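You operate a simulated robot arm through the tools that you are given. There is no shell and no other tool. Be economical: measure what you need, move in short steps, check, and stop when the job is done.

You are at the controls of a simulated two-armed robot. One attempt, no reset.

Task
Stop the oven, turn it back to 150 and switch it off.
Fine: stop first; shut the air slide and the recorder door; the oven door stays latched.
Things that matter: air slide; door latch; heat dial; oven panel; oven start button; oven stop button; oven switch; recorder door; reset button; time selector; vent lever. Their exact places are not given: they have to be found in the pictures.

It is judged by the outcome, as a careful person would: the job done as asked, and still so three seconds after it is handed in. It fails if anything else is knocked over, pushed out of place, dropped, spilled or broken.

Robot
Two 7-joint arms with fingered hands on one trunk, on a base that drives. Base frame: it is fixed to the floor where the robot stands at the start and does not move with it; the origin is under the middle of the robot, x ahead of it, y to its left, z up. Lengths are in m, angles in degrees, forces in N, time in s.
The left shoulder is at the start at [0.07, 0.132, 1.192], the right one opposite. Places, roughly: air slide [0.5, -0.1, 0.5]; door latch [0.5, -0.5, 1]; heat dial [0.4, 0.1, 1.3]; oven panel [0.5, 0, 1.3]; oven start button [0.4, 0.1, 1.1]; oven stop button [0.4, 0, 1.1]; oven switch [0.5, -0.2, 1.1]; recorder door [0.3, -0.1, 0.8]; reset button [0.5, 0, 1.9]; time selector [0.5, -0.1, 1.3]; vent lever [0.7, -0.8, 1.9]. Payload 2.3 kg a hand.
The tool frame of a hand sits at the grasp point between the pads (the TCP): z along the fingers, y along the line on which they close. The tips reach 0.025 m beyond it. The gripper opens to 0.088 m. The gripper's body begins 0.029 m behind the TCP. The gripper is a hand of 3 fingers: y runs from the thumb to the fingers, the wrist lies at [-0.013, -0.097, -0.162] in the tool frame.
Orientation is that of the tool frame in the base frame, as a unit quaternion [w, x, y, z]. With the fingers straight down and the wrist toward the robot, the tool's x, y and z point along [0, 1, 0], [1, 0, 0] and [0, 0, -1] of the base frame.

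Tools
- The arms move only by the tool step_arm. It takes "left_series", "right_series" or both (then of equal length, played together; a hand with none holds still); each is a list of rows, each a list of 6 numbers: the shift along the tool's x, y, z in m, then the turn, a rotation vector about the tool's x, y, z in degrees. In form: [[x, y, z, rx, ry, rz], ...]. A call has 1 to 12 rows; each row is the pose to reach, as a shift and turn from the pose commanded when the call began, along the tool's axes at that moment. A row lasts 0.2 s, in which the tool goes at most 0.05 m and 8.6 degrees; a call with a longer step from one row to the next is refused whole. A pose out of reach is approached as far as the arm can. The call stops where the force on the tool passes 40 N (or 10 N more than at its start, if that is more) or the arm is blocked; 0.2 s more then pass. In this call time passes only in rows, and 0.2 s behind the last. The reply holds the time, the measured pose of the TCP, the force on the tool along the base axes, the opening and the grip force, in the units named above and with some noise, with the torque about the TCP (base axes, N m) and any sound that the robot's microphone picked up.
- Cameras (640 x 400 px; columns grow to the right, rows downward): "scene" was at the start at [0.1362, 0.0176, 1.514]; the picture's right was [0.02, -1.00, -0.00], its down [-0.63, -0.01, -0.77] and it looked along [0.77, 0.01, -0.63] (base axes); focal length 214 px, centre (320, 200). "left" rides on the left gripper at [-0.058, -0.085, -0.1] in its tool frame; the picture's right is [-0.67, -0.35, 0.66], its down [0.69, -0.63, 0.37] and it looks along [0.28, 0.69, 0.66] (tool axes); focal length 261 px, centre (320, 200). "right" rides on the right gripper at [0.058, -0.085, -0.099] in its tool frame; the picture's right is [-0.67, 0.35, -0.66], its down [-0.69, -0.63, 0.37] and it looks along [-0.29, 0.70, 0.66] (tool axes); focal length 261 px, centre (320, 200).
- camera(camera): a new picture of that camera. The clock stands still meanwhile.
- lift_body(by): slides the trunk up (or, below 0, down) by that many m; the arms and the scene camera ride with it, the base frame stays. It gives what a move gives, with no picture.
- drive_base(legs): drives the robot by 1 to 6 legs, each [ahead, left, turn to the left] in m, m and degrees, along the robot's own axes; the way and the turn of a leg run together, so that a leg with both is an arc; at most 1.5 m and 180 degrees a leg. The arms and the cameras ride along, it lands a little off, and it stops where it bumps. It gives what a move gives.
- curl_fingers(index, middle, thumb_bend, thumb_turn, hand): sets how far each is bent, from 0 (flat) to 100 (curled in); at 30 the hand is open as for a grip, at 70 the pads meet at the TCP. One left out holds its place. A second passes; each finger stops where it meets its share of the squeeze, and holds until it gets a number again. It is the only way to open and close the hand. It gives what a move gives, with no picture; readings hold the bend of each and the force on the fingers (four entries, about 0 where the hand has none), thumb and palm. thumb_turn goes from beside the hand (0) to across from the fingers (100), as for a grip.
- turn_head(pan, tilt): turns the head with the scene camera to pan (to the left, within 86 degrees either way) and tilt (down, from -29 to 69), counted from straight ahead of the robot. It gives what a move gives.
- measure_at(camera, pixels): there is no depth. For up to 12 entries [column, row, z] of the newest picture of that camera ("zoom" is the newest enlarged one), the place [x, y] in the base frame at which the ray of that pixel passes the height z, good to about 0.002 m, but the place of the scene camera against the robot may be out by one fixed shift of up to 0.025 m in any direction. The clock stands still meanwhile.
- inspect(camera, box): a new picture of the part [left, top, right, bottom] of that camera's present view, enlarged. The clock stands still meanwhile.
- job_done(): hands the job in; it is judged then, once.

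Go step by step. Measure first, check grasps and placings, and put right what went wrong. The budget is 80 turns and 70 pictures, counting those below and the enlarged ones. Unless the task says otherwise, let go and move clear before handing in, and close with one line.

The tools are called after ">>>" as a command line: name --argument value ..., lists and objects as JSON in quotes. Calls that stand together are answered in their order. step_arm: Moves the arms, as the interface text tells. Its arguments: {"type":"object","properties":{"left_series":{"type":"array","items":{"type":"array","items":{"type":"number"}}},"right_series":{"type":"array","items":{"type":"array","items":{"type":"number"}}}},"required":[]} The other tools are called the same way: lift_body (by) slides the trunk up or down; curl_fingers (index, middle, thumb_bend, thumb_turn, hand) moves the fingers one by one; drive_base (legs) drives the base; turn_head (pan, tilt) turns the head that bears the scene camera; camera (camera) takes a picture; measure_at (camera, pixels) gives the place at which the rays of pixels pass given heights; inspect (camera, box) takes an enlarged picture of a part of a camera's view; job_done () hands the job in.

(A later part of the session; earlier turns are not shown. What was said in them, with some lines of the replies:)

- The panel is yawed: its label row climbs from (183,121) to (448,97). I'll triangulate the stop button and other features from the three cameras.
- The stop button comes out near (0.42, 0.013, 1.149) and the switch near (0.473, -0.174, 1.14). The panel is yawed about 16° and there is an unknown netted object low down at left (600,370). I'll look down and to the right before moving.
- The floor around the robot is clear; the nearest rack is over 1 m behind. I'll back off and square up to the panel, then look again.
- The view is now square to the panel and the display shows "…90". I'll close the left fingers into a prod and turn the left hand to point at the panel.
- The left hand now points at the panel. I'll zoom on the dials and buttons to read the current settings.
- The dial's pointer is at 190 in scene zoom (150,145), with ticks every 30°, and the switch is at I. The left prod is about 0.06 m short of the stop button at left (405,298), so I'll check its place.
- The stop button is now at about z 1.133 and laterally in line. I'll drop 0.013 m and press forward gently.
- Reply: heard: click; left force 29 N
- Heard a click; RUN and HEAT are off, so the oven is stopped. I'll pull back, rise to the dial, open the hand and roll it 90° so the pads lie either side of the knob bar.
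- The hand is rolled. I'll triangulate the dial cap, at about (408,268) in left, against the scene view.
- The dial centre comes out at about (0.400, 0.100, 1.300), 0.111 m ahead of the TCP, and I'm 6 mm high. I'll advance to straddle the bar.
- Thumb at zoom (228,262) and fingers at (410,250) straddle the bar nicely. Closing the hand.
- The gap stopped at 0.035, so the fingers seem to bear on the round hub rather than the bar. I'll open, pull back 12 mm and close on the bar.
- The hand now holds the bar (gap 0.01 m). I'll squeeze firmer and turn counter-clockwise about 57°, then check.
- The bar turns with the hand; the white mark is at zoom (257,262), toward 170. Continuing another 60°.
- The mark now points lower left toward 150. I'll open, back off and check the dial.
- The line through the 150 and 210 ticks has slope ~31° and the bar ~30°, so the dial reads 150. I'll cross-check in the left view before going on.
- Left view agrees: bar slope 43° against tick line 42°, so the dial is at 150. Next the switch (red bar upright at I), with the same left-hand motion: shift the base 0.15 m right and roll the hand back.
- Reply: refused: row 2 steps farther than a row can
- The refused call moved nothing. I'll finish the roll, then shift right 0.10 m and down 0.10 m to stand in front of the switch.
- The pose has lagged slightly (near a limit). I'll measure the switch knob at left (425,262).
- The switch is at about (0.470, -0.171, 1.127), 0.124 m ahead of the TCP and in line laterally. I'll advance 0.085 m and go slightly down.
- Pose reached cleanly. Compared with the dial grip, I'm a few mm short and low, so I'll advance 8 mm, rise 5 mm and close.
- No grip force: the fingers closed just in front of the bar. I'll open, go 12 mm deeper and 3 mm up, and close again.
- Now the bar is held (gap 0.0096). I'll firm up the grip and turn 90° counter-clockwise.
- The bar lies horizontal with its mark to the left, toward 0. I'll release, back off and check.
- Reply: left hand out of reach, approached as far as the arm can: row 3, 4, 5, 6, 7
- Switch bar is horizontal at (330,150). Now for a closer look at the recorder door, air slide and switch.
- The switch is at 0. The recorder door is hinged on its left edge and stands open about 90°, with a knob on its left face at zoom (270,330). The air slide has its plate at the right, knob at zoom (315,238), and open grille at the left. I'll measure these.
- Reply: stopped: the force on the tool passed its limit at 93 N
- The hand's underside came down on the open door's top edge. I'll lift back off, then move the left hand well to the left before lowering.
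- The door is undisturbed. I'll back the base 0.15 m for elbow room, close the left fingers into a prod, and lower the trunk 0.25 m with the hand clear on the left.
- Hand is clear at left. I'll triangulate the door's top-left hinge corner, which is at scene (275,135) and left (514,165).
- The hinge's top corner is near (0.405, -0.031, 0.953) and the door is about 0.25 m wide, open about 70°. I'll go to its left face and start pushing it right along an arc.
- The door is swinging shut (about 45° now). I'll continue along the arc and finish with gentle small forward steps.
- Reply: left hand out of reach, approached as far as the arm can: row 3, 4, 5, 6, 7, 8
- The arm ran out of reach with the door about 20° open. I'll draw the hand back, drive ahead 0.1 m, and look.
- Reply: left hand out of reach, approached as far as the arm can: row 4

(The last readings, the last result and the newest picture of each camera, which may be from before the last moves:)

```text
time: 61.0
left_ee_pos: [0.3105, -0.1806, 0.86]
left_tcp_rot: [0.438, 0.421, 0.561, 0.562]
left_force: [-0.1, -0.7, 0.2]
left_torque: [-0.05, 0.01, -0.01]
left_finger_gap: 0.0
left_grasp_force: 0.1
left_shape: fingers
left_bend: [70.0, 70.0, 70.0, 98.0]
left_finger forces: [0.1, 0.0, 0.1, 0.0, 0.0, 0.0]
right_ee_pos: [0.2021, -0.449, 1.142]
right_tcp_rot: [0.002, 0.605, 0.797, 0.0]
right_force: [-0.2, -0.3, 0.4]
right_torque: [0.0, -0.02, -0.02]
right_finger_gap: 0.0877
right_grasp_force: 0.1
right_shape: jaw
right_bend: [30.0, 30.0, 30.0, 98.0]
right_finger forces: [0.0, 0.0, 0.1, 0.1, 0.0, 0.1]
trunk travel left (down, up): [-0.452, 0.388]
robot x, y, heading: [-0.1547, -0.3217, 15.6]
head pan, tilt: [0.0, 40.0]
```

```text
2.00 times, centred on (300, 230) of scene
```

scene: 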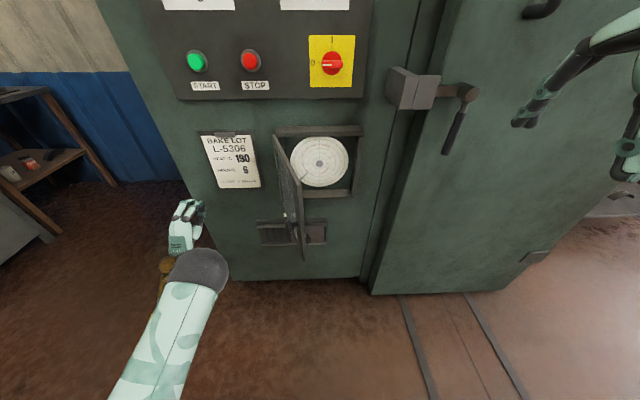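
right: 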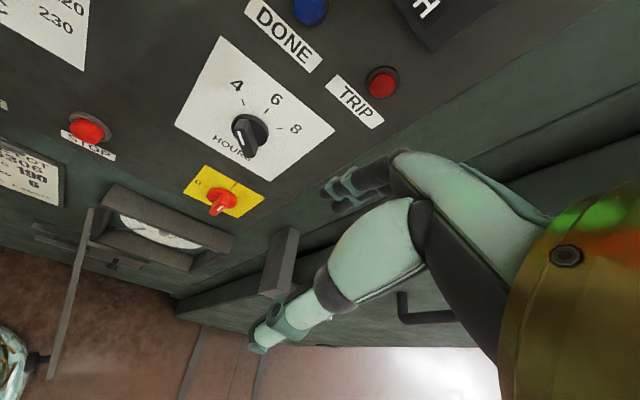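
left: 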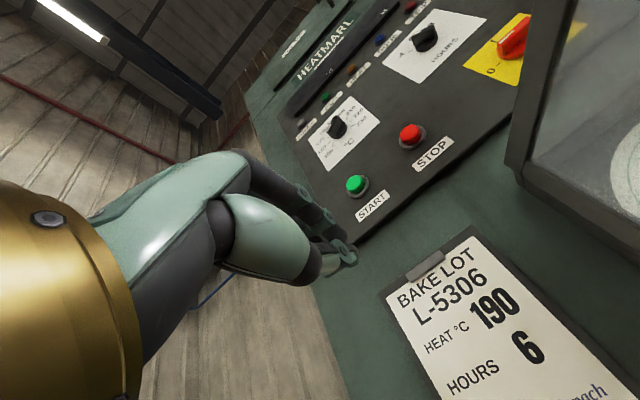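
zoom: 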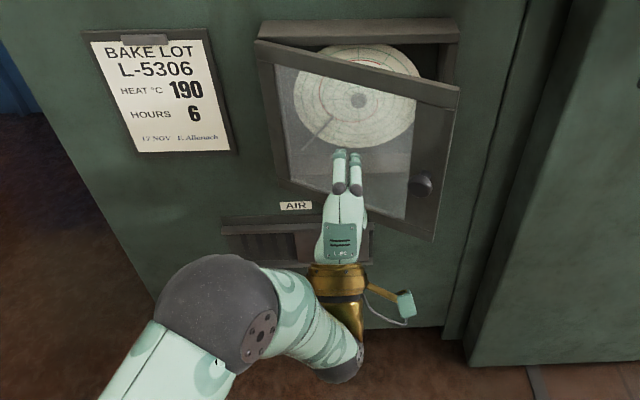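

Room regained. Pushing straight forward, slightly right, until the door seats.

>>> step_arm --left_series '[[-0.015, 0, 0.03, 0, 0, 0], [-0.03, 0, 0.055, 0, 0, 0], [-0.035, 0, 0.075, 0, 0, 0], [-0.035, 0, 0.085, 0, 0, 0], [-0.035, 0, 0.093, 0, 0, 0], [-0.035, 0, 0.1, 0, 0, 0], [-0.035, 0, 0.106, 0, 0, 0], [-0.035, 0, 0.112, 0, 0, 0]]'

>>> inspect --camera "scene" --box '[180, 130, 420, 330]'

```text
time: 62.8
left_ee_pos: [0.4299, -0.184, 0.8622]
left_tcp_rot: [0.437, 0.422, 0.561, 0.562]
left_force: [0.4, 0.0, 0.5]
left_torque: [-0.02, -0.01, 0.02]
left_finger_gap: 0.0001
left_grasp_force: 0.4
left_shape: fingers
left_bend: [70.0, 70.0, 70.0, 98.0]
left_finger forces: [0.1, 0.2, 0.1, 0.0, 0.0, 0.0]
right_ee_pos: [0.2021, -0.4488, 1.1425]
right_tcp_rot: [0.001, 0.605, 0.796, 0.001]
right_force: [-0.3, -0.7, -0.3]
right_torque: [-0.01, 0.02, 0.02]
right_finger_gap: 0.0876
right_grasp_force: 0.1
right_shape: jaw
right_bend: [30.0, 30.0, 30.0, 98.0]
right_finger forces: [0.0, 0.0, 0.0, 0.1, 0.1, 0.0]
trunk travel left (down, up): [-0.452, 0.388]
robot x, y, heading: [-0.1635, -0.3246, 15.5]
head pan, tilt: [0.0, 40.0]
```

```text
2.00 times, centred on (300, 230) of scene
```

zoom: 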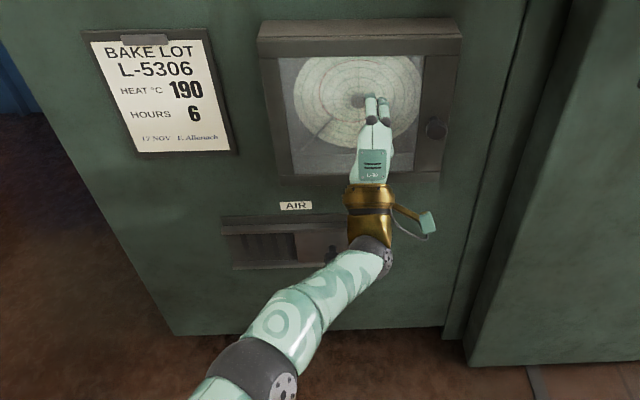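

The door looks almost closed but I felt no stop yet. Pressing a little further in small steps until there's resistance.

>>> step_arm --left_series '[[0, 0, 0.004, 0, 0, 0], [0, 0, 0.008, 0, 0, 0], [0, 0, 0.012, 0, 0, 0], [0, 0, 0.016, 0, 0, 0], [0, 0, 0.02, 0, 0, 0], [0, 0, 0.024, 0, 0, 0]]'

>>> inspect --camera "scene" --box '[240, 120, 400, 240]'

```text
time: 64.2
left_ee_pos: [0.4277, -0.1789, 0.8723]
left_tcp_rot: [0.44, 0.422, 0.558, 0.563]
left_force: [-27.7, -11.4, -7.0]
left_torque: [-0.11, 0.6, -0.17]
left_finger_gap: 0.0013
left_grasp_force: 15.0
left_shape: fingers
left_bend: [70.0, 70.0, 70.0, 96.0]
left_finger forces: [0.0, 0.0, 0.0, 0.1, 30.4, 0.1]
left hand out of reach, approached as far as the arm can: row 2, 3, 4, 5, 6
right_ee_pos: [0.1942, -0.4526, 1.1432]
right_tcp_rot: [0.004, 0.606, 0.795, 0.005]
right_force: [0.3, 0.6, 0.2]
right_torque: [-0.01, -0.03, 0.02]
right_finger_gap: 0.0876
right_grasp_force: 0.0
right_shape: jaw
right_bend: [30.0, 30.0, 30.0, 98.0]
right_finger forces: [0.0, 0.0, 0.1, 0.0, 0.0, 0.1]
trunk travel left (down, up): [-0.452, 0.388]
robot x, y, heading: [-0.1575, -0.3229, 15.3]
head pan, tilt: [0.0, 40.0]
```

```text
3.33 times, centred on (320, 180) of scene
```

zoom: 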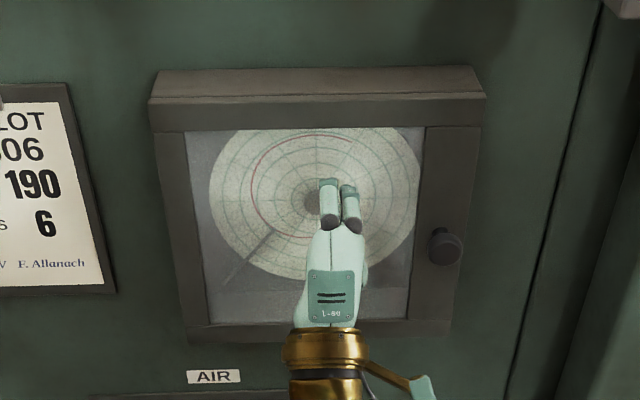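

30 N of resistance: the recorder door is seated. Next I'll retreat and lower the trunk to reach the air slide below, at z ≈ 0.54.

>>> step_arm --left_series '[[0, 0, -0.04, 0, 0, 0], [0, 0, -0.08, 0, 0, 0], [0, 0, -0.12, 0, 0, 0]]'

>>> lift_body --by -0.27

>>> camera --camera "scene"

>>> camera --camera "left"

```text
time: 65.0
left_ee_pos: [0.3147, -0.2086, 0.8677]
left_tcp_rot: [0.438, 0.422, 0.561, 0.562]
left_force: [0.5, 0.2, -0.2]
left_torque: [0.0, 0.02, 0.0]
left_finger_gap: 0.0001
left_grasp_force: 0.0
left_shape: fingers
left_bend: [70.0, 70.0, 70.0, 97.0]
left_finger forces: [0.1, 0.0, 0.1, 0.0, 0.0, 0.1]
right_ee_pos: [0.2023, -0.4484, 1.1422]
right_tcp_rot: [0.001, 0.604, 0.797, 0.001]
right_force: [-0.1, -0.4, -0.5]
right_torque: [0.0, 0.03, 0.03]
right_finger_gap: 0.0879
right_grasp_force: 0.1
right_shape: jaw
right_bend: [30.0, 30.0, 30.0, 98.0]
right_finger forces: [0.0, 0.0, 0.0, 0.0, 0.0, 0.0]
trunk travel left (down, up): [-0.452, 0.388]
robot x, y, heading: [-0.1568, -0.3222, 15.6]
head pan, tilt: [0.0, 40.0]
```

```text
time: 67.8
left_ee_pos: [0.3151, -0.2084, 0.5975]
left_tcp_rot: [0.438, 0.421, 0.561, 0.561]
left_force: [-0.4, -0.1, 0.0]
left_torque: [-0.03, 0.0, 0.01]
left_finger_gap: 0.0
left_grasp_force: 0.1
left_shape: fingers
left_bend: [70.0, 70.0, 70.0, 97.0]
left_finger forces: [0.1, 0.1, 0.0, 0.1, 0.0, 0.0]
right_ee_pos: [0.2014, -0.4481, 0.8716]
right_tcp_rot: [0.002, 0.604, 0.797, 0.0]
right_force: [-1.0, -0.6, 0.4]
right_torque: [-0.06, 0.03, 0.01]
right_finger_gap: 0.0875
right_grasp_force: 0.1
right_shape: jaw
right_bend: [30.0, 30.0, 30.0, 98.0]
right_finger forces: [0.0, 0.1, 0.1, 0.0, 0.1, 0.0]
trunk travel left (down, up): [-0.182, 0.658]
robot x, y, heading: [-0.1597, -0.3216, 15.5]
head pan, tilt: [0.0, 40.0]
```

```text
13 pictures are left
```

scene: 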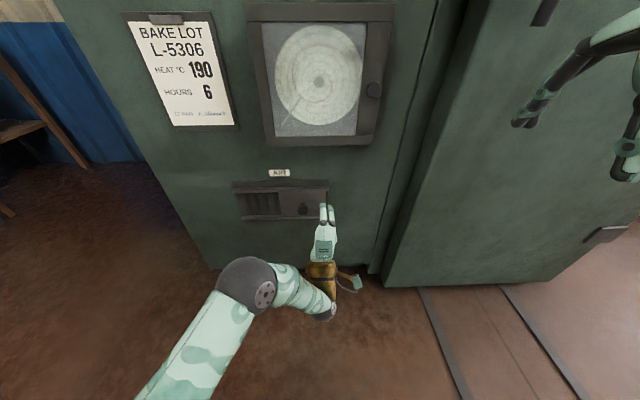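

```text
12 pictures are left
```

left: 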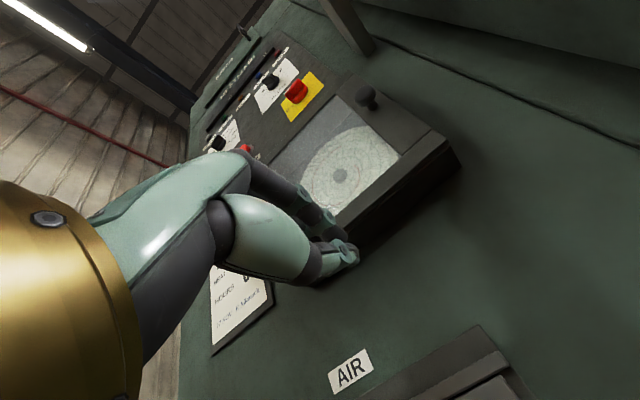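

The recorder door is flush. The AIR label shows at scene (279,173) and left (350,371), so I'll triangulate it and the slide knob at scene (303,209).

>>> measure_at --camera "scene" --pixels '[[279, 173, 0.6], [279, 173, 0.65], [279, 173, 0.7], [303, 209, 0.5], [303, 209, 0.55], [303, 209, 0.6], [243, 206, 0.55], [326, 203, 0.55]]'

>>> measure_at --camera "left" --pixels '[[350, 371, 0.6], [350, 371, 0.62], [350, 371, 0.64], [350, 371, 0.55], [350, 371, 0.57], [480, 326, 0.57], [480, 326, 0.54]]'

>>> inspect --camera "scene" --box '[220, 160, 348, 240]'

```text
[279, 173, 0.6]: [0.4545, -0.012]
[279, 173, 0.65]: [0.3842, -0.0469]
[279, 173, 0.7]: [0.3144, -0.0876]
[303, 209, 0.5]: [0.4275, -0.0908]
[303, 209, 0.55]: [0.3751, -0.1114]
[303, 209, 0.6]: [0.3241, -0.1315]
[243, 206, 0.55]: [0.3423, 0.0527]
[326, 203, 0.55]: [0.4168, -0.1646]
```

```text
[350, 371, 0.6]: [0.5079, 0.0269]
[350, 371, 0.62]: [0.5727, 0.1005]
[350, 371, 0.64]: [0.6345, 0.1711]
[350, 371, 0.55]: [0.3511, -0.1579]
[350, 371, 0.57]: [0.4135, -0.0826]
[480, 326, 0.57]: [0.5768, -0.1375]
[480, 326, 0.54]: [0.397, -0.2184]
```

```text
5.00 times, centred on (284, 200) of scene
```

zoom: 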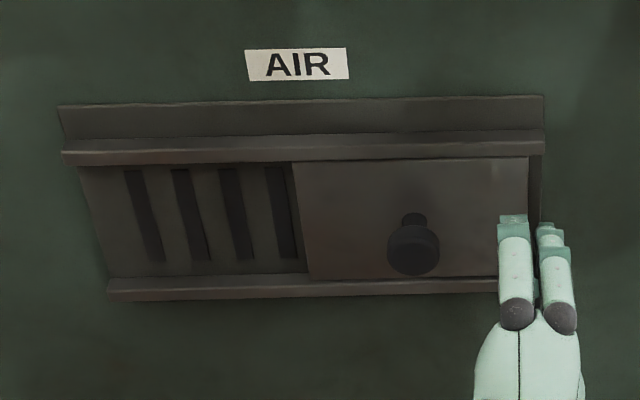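

The slide knob is at about (0.439, -0.103, 0.47), and the plate must travel about 0.14 m left. I'll lower the trunk 0.125 m, drive ahead 0.06 m, and check.

>>> lift_body --by -0.125

>>> drive_base --legs '[[0.06, 0, 0]]'

>>> camera --camera "left"

>>> camera --camera "scene"

```text
time: 69.3
left_ee_pos: [0.3148, -0.2088, 0.4719]
left_tcp_rot: [0.438, 0.422, 0.561, 0.562]
left_force: [0.1, 0.5, -0.9]
left_torque: [0.05, 0.0, 0.05]
left_finger_gap: 0.0
left_grasp_force: 0.0
left_shape: fingers
left_bend: [70.0, 70.0, 70.0, 97.0]
left_finger forces: [0.0, 0.0, 0.0, 0.0, 0.0, 0.1]
right_ee_pos: [0.2014, -0.4486, 0.7474]
right_tcp_rot: [0.001, 0.605, 0.796, 0.0]
right_force: [0.1, -0.1, 0.4]
right_torque: [0.01, -0.01, -0.01]
right_finger_gap: 0.0876
right_grasp_force: 0.0
right_shape: jaw
right_bend: [30.0, 30.0, 30.0, 98.0]
right_finger forces: [0.0, 0.0, 0.0, 0.0, 0.0, 0.0]
trunk travel left (down, up): [-0.057, 0.783]
robot x, y, heading: [-0.1594, -0.3222, 15.7]
head pan, tilt: [0.0, 40.0]
```

```text
time: 70.3
left_ee_pos: [0.3732, -0.1929, 0.4736]
left_tcp_rot: [0.438, 0.422, 0.561, 0.561]
left_force: [0.0, 0.1, -0.6]
left_torque: [-0.04, -0.02, -0.03]
left_finger_gap: 0.0003
left_grasp_force: 0.0
left_shape: fingers
left_bend: [70.0, 70.0, 70.0, 97.0]
left_finger forces: [0.0, 0.0, 0.0, 0.0, 0.0, 0.0]
right_ee_pos: [0.2602, -0.4315, 0.7467]
right_tcp_rot: [0.001, 0.605, 0.796, 0.0]
right_force: [0.2, 0.1, 0.0]
right_torque: [0.01, 0.01, 0.02]
right_finger_gap: 0.0876
right_grasp_force: 0.1
right_shape: jaw
right_bend: [30.0, 30.0, 30.0, 98.0]
right_finger forces: [0.1, 0.0, 0.0, 0.0, 0.0, 0.1]
trunk travel left (down, up): [-0.057, 0.783]
robot x, y, heading: [-0.1006, -0.3048, 15.4]
head pan, tilt: [0.0, 40.0]
```

```text
10 pictures are left
```

left: 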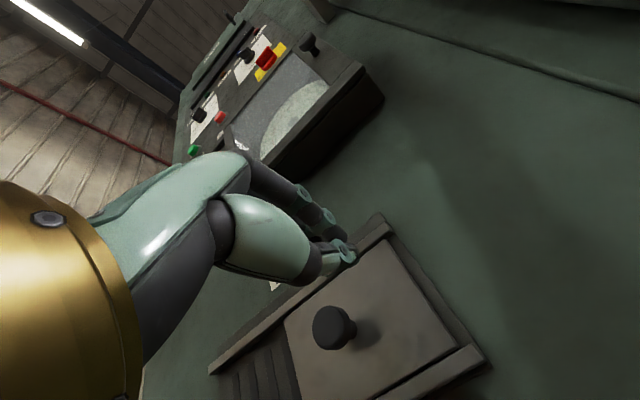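

```text
9 pictures are left
```

scene: 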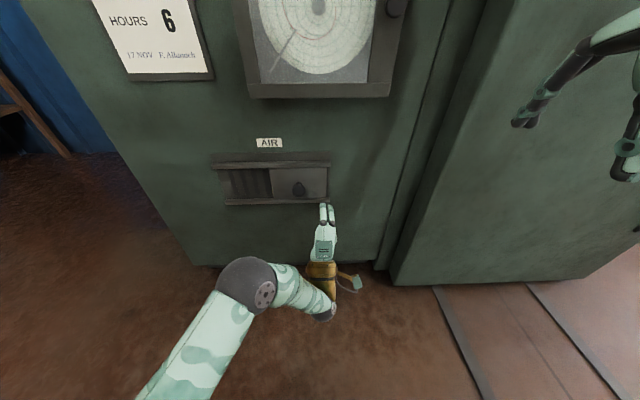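

The knob is at left (333,327); measuring it for a second ray.

>>> measure_at --camera "left" --pixels '[[333, 327, 0.43], [333, 327, 0.44], [333, 327, 0.45], [333, 327, 0.46], [333, 327, 0.47], [468, 362, 0.4], [468, 362, 0.42], [380, 225, 0.5], [380, 225, 0.52]]'

>>> measure_at --camera "scene" --pixels '[[299, 189, 0.45], [299, 189, 0.47], [299, 189, 0.49]]'

```text
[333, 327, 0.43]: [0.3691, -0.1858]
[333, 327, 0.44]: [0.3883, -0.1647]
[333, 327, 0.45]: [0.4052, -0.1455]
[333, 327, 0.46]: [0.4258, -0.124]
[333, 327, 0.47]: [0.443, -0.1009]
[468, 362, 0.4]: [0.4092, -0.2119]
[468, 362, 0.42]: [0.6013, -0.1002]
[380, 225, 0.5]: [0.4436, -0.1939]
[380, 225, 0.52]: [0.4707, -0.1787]
```

```text
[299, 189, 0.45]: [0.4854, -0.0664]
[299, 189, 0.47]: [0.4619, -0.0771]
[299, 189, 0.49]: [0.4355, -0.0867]
```

Both cameras agree: knob at (0.441, -0.103, 0.469), 0.069 m left and 0.09 m ahead of the TCP. I'll reach in to its right and push left.

>>> step_arm --left_series '[[0, -0.003, 0.03, 0, 0, 0], [0, -0.003, 0.06, 0, 0, 0], [0, -0.003, 0.075, 0, 0, 0], [0, -0.003, 0.083, 0, 0, 0], [0.02, -0.003, 0.083, 0, 0, 0], [0.035, -0.003, 0.083, 0, 0, 0], [0.05, -0.003, 0.083, 0, 0, 0], [0.065, -0.003, 0.083, 0, 0, 0]]'

>>> inspect --camera "scene" --box '[200, 120, 360, 220]'

```text
time: 72.1
left_ee_pos: [0.4373, -0.1096, 0.4685]
left_tcp_rot: [0.438, 0.423, 0.56, 0.561]
left_force: [1.4, -4.4, 0.2]
left_torque: [0.04, -0.01, -0.07]
left_finger_gap: 0.0003
left_grasp_force: 2.1
left_shape: fingers
left_bend: [70.0, 70.0, 70.0, 97.0]
left_finger forces: [0.1, 4.3, 0.1, 0.1, 0.0, 0.0]
right_ee_pos: [0.2595, -0.4336, 0.7469]
right_tcp_rot: [0.0, 0.605, 0.796, 0.001]
right_force: [0.5, 0.6, 0.2]
right_torque: [0.02, 0.02, 0.04]
right_finger_gap: 0.0875
right_grasp_force: 0.1
right_shape: jaw
right_bend: [30.0, 30.0, 30.0, 98.0]
right_finger forces: [0.0, 0.0, 0.0, 0.0, 0.0, 0.1]
trunk travel left (down, up): [-0.057, 0.783]
robot x, y, heading: [-0.1038, -0.3096, 15.5]
head pan, tilt: [0.0, 40.0]
```

```text
4.00 times, centred on (280, 170) of scene
```

zoom: 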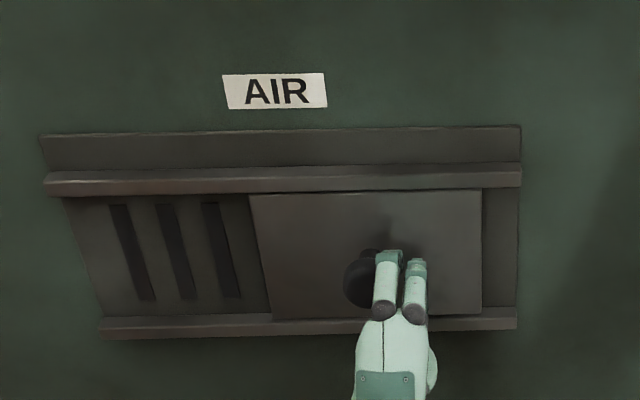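

The plate moves with 4 N on the knob and one slot is already covered. I'll keep pushing left to the end stop.

>>> step_arm --left_series '[[0.015, 0, 0, 0, 0, 0], [0.03, 0, 0, 0, 0, 0], [0.045, 0, 0, 0, 0, 0], [0.06, 0, 0, 0, 0, 0], [0.075, 0, 0, 0, 0, 0], [0.09, 0, 0, 0, 0, 0], [0.1, 0, 0, 0, 0, 0], [0.11, 0, 0, 0, 0, 0], [0.12, 0, 0, 0, 0, 0], [0.13, 0, 0, 0, 0, 0], [0.14, 0, 0, 0, 0, 0], [0.15, 0, 0, 0, 0, 0]]'

>>> inspect --camera "scene" --box '[200, 120, 360, 220]'

```text
time: 74.7
left_ee_pos: [0.3954, 0.0398, 0.465]
left_tcp_rot: [0.436, 0.418, 0.563, 0.564]
left_force: [0.4, 2.0, 4.6]
left_torque: [-0.05, -0.07, 0.04]
left_finger_gap: 0.0072
left_grasp_force: 3.5
left_shape: fingers
left_bend: [63.0, 70.0, 69.0, 97.0]
left_finger forces: [5.5, 0.0, 0.0, 0.1, 0.4, 0.1]
right_ee_pos: [0.2603, -0.4297, 0.7485]
right_tcp_rot: [0.002, 0.603, 0.798, 0.0]
right_force: [0.3, 0.6, 0.6]
right_torque: [0.0, 0.03, -0.02]
right_finger_gap: 0.0879
right_grasp_force: 0.1
right_shape: jaw
right_bend: [30.0, 30.0, 30.0, 98.0]
right_finger forces: [0.0, 0.1, 0.0, 0.1, 0.0, 0.0]
trunk travel left (down, up): [-0.057, 0.783]
robot x, y, heading: [-0.105, -0.3104, 16.0]
head pan, tilt: [0.0, 40.0]
```

```text
4.00 times, centred on (280, 170) of scene
```

zoom: 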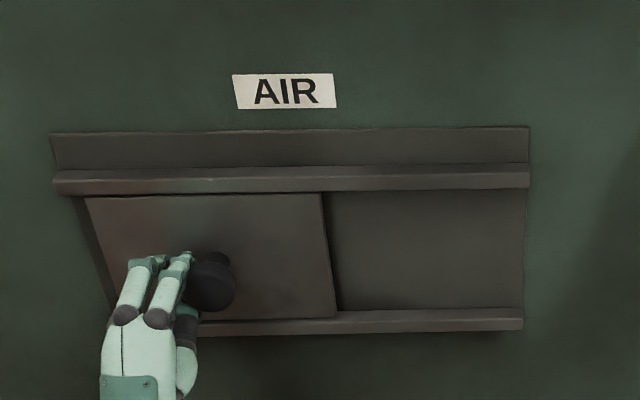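

The plate covers the whole grille, and the fingers have slipped past to the left of the knob. I'll move slightly left and back out straight so the plate isn't dragged.

>>> step_arm --left_series '[[0.006, 0, -0.005, 0, 0, 0], [0.006, 0, -0.03, 0, 0, 0], [0.006, 0, -0.06, 0, 0, 0], [0.006, 0, -0.09, 0, 0, 0], [0.03, 0, -0.11, 0, 0, 0], [0.06, 0, -0.11, 0, 0, 0]]'

>>> inspect --camera "scene" --box '[200, 120, 360, 220]'

```text
time: 76.1
left_ee_pos: [0.2775, 0.0661, 0.465]
left_tcp_rot: [0.438, 0.422, 0.561, 0.561]
left_force: [-0.5, 0.3, -0.4]
left_torque: [0.0, 0.03, 0.0]
left_finger_gap: 0.0
left_grasp_force: 0.0
left_shape: fingers
left_bend: [70.0, 70.0, 70.0, 98.0]
left_finger forces: [0.0, 0.0, 0.0, 0.1, 0.0, 0.0]
right_ee_pos: [0.26, -0.4324, 0.7467]
right_tcp_rot: [0.002, 0.606, 0.796, 0.0]
right_force: [0.5, 0.5, -1.0]
right_torque: [0.01, 0.0, 0.02]
right_finger_gap: 0.0876
right_grasp_force: 0.1
right_shape: jaw
right_bend: [30.0, 30.0, 30.0, 98.0]
right_finger forces: [0.1, 0.0, 0.0, 0.0, 0.0, 0.0]
trunk travel left (down, up): [-0.057, 0.783]
robot x, y, heading: [-0.1007, -0.3089, 15.4]
head pan, tilt: [0.0, 40.0]
```

```text
4.00 times, centred on (280, 170) of scene
```

zoom: 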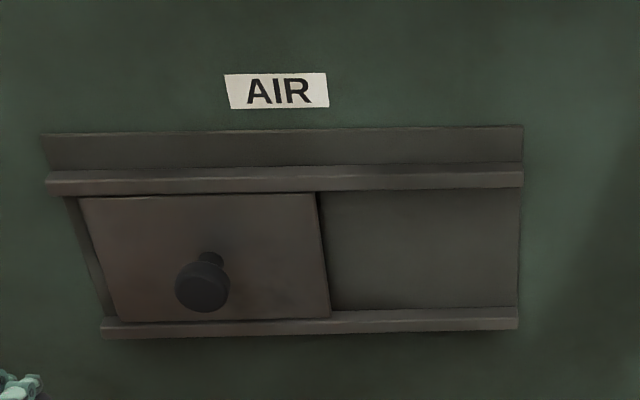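

The air slide is fully over the grille and the hand is clear. I'll back away, raise the trunk and take a final look at everything.

>>> drive_base --legs '[[-0.2, 0, 0]]'

>>> lift_body --by 0.5

>>> turn_head --pan 0 --tilt 20

>>> camera --camera "scene"

```text
time: 77.7
left_ee_pos: [0.0862, 0.012, 0.4639]
left_tcp_rot: [0.439, 0.424, 0.56, 0.56]
left_force: [-0.2, -0.1, 0.6]
left_torque: [0.0, 0.03, 0.02]
left_finger_gap: 0.0
left_grasp_force: 0.1
left_shape: fingers
left_bend: [70.0, 70.0, 70.0, 98.0]
left_finger forces: [0.0, 0.0, 0.1, 0.0, 0.1, 0.0]
right_ee_pos: [0.0661, -0.4854, 0.7468]
right_tcp_rot: [0.001, 0.606, 0.795, 0.0]
right_force: [-0.3, 0.3, 1.2]
right_torque: [0.03, -0.03, 0.03]
right_finger_gap: 0.0874
right_grasp_force: 0.1
right_shape: jaw
right_bend: [30.0, 30.0, 30.0, 98.0]
right_finger forces: [0.2, 0.1, 0.0, 0.0, 0.0, 0.0]
trunk travel left (down, up): [-0.057, 0.783]
robot x, y, heading: [-0.2946, -0.3576, 15.3]
head pan, tilt: [0.0, 40.0]
```

```text
refused: 0.5 is not a number from -0.4 to 0.4
```

```text
time: 78.5
left_ee_pos: [0.085, 0.0128, 0.4645]
left_tcp_rot: [0.44, 0.423, 0.56, 0.56]
left_force: [-0.4, 0.1, -0.9]
left_torque: [0.02, -0.01, 0.0]
left_finger_gap: 0.0002
left_grasp_force: 0.0
left_shape: fingers
left_bend: [70.0, 70.0, 70.0, 98.0]
left_finger forces: [0.0, 0.0, 0.0, 0.0, 0.0, 0.0]
right_ee_pos: [0.0656, -0.4869, 0.7476]
right_tcp_rot: [0.002, 0.606, 0.795, 0.0]
right_force: [-0.1, 0.1, -0.4]
right_torque: [0.0, 0.03, 0.0]
right_finger_gap: 0.0876
right_grasp_force: 0.0
right_shape: jaw
right_bend: [30.0, 30.0, 30.0, 98.0]
right_finger forces: [0.1, 0.1, 0.1, 0.0, 0.0, 0.0]
trunk travel left (down, up): [-0.057, 0.783]
robot x, y, heading: [-0.2923, -0.3618, 15.2]
head pan, tilt: [0.0, 20.0]
```

```text
5 pictures are left
```

scene: 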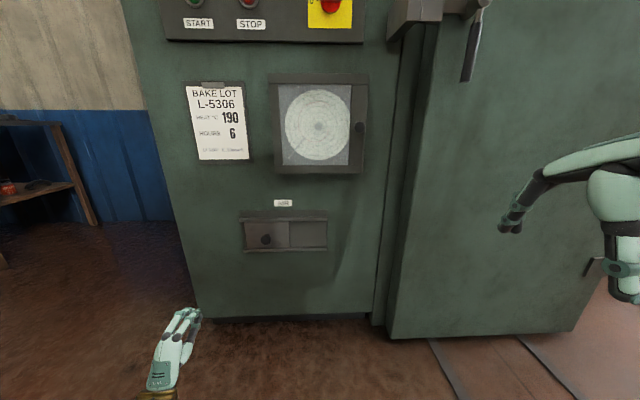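

The door and slide are shut. The lift was refused as too large, so I'll raise 0.4 m and view the panel.

>>> lift_body --by 0.4

>>> camera --camera "scene"

>>> inspect --camera "scene" --box '[130, 50, 390, 212]'

```text
time: 82.4
left_ee_pos: [0.0854, 0.0123, 0.8638]
left_tcp_rot: [0.44, 0.424, 0.56, 0.56]
left_force: [0.1, -0.3, -0.1]
left_torque: [0.02, 0.01, -0.01]
left_finger_gap: 0.0001
left_grasp_force: 0.0
left_shape: fingers
left_bend: [70.0, 70.0, 70.0, 98.0]
left_finger forces: [0.0, 0.0, 0.1, 0.1, 0.0, 0.1]
right_ee_pos: [0.0665, -0.4859, 1.1473]
right_tcp_rot: [0.001, 0.607, 0.795, 0.0]
right_force: [0.7, 0.2, -0.5]
right_torque: [0.0, 0.0, -0.03]
right_finger_gap: 0.0877
right_grasp_force: 0.1
right_shape: jaw
right_bend: [30.0, 30.0, 30.0, 98.0]
right_finger forces: [0.0, 0.0, 0.1, 0.0, 0.0, 0.1]
trunk travel left (down, up): [-0.457, 0.383]
robot x, y, heading: [-0.2926, -0.3612, 15.4]
head pan, tilt: [0.0, 20.0]
```

```text
4 pictures are left
```

scene: 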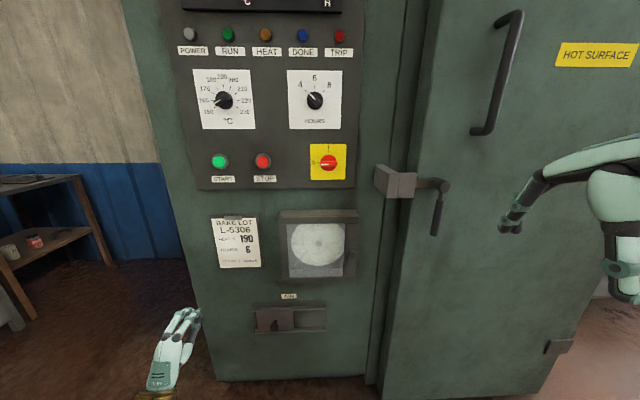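

```text
2.46 times, centred on (260, 131) of scene
```

zoom: 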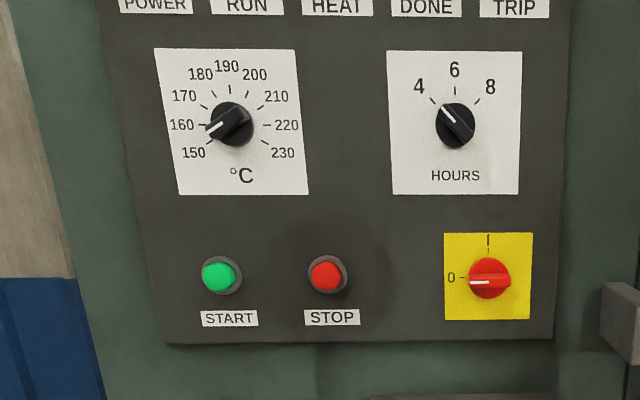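

The POWER lamp is dark, the dial reads 150, the switch is at 0, the recorder door and air slide are shut, and the latch is untouched. Both hands are clear, so I'm handing in.

>>> job_done

```text
The job is handed in.
```

The oven was stopped first, then the dial was turned back to 150 and the switch set to 0. The recorder door and air slide are shut, and the oven door was left latched; while I was lowering the trunk, the left hand pressed down hard on the open recorder door (93 N), but it shows no damage and closed flush.
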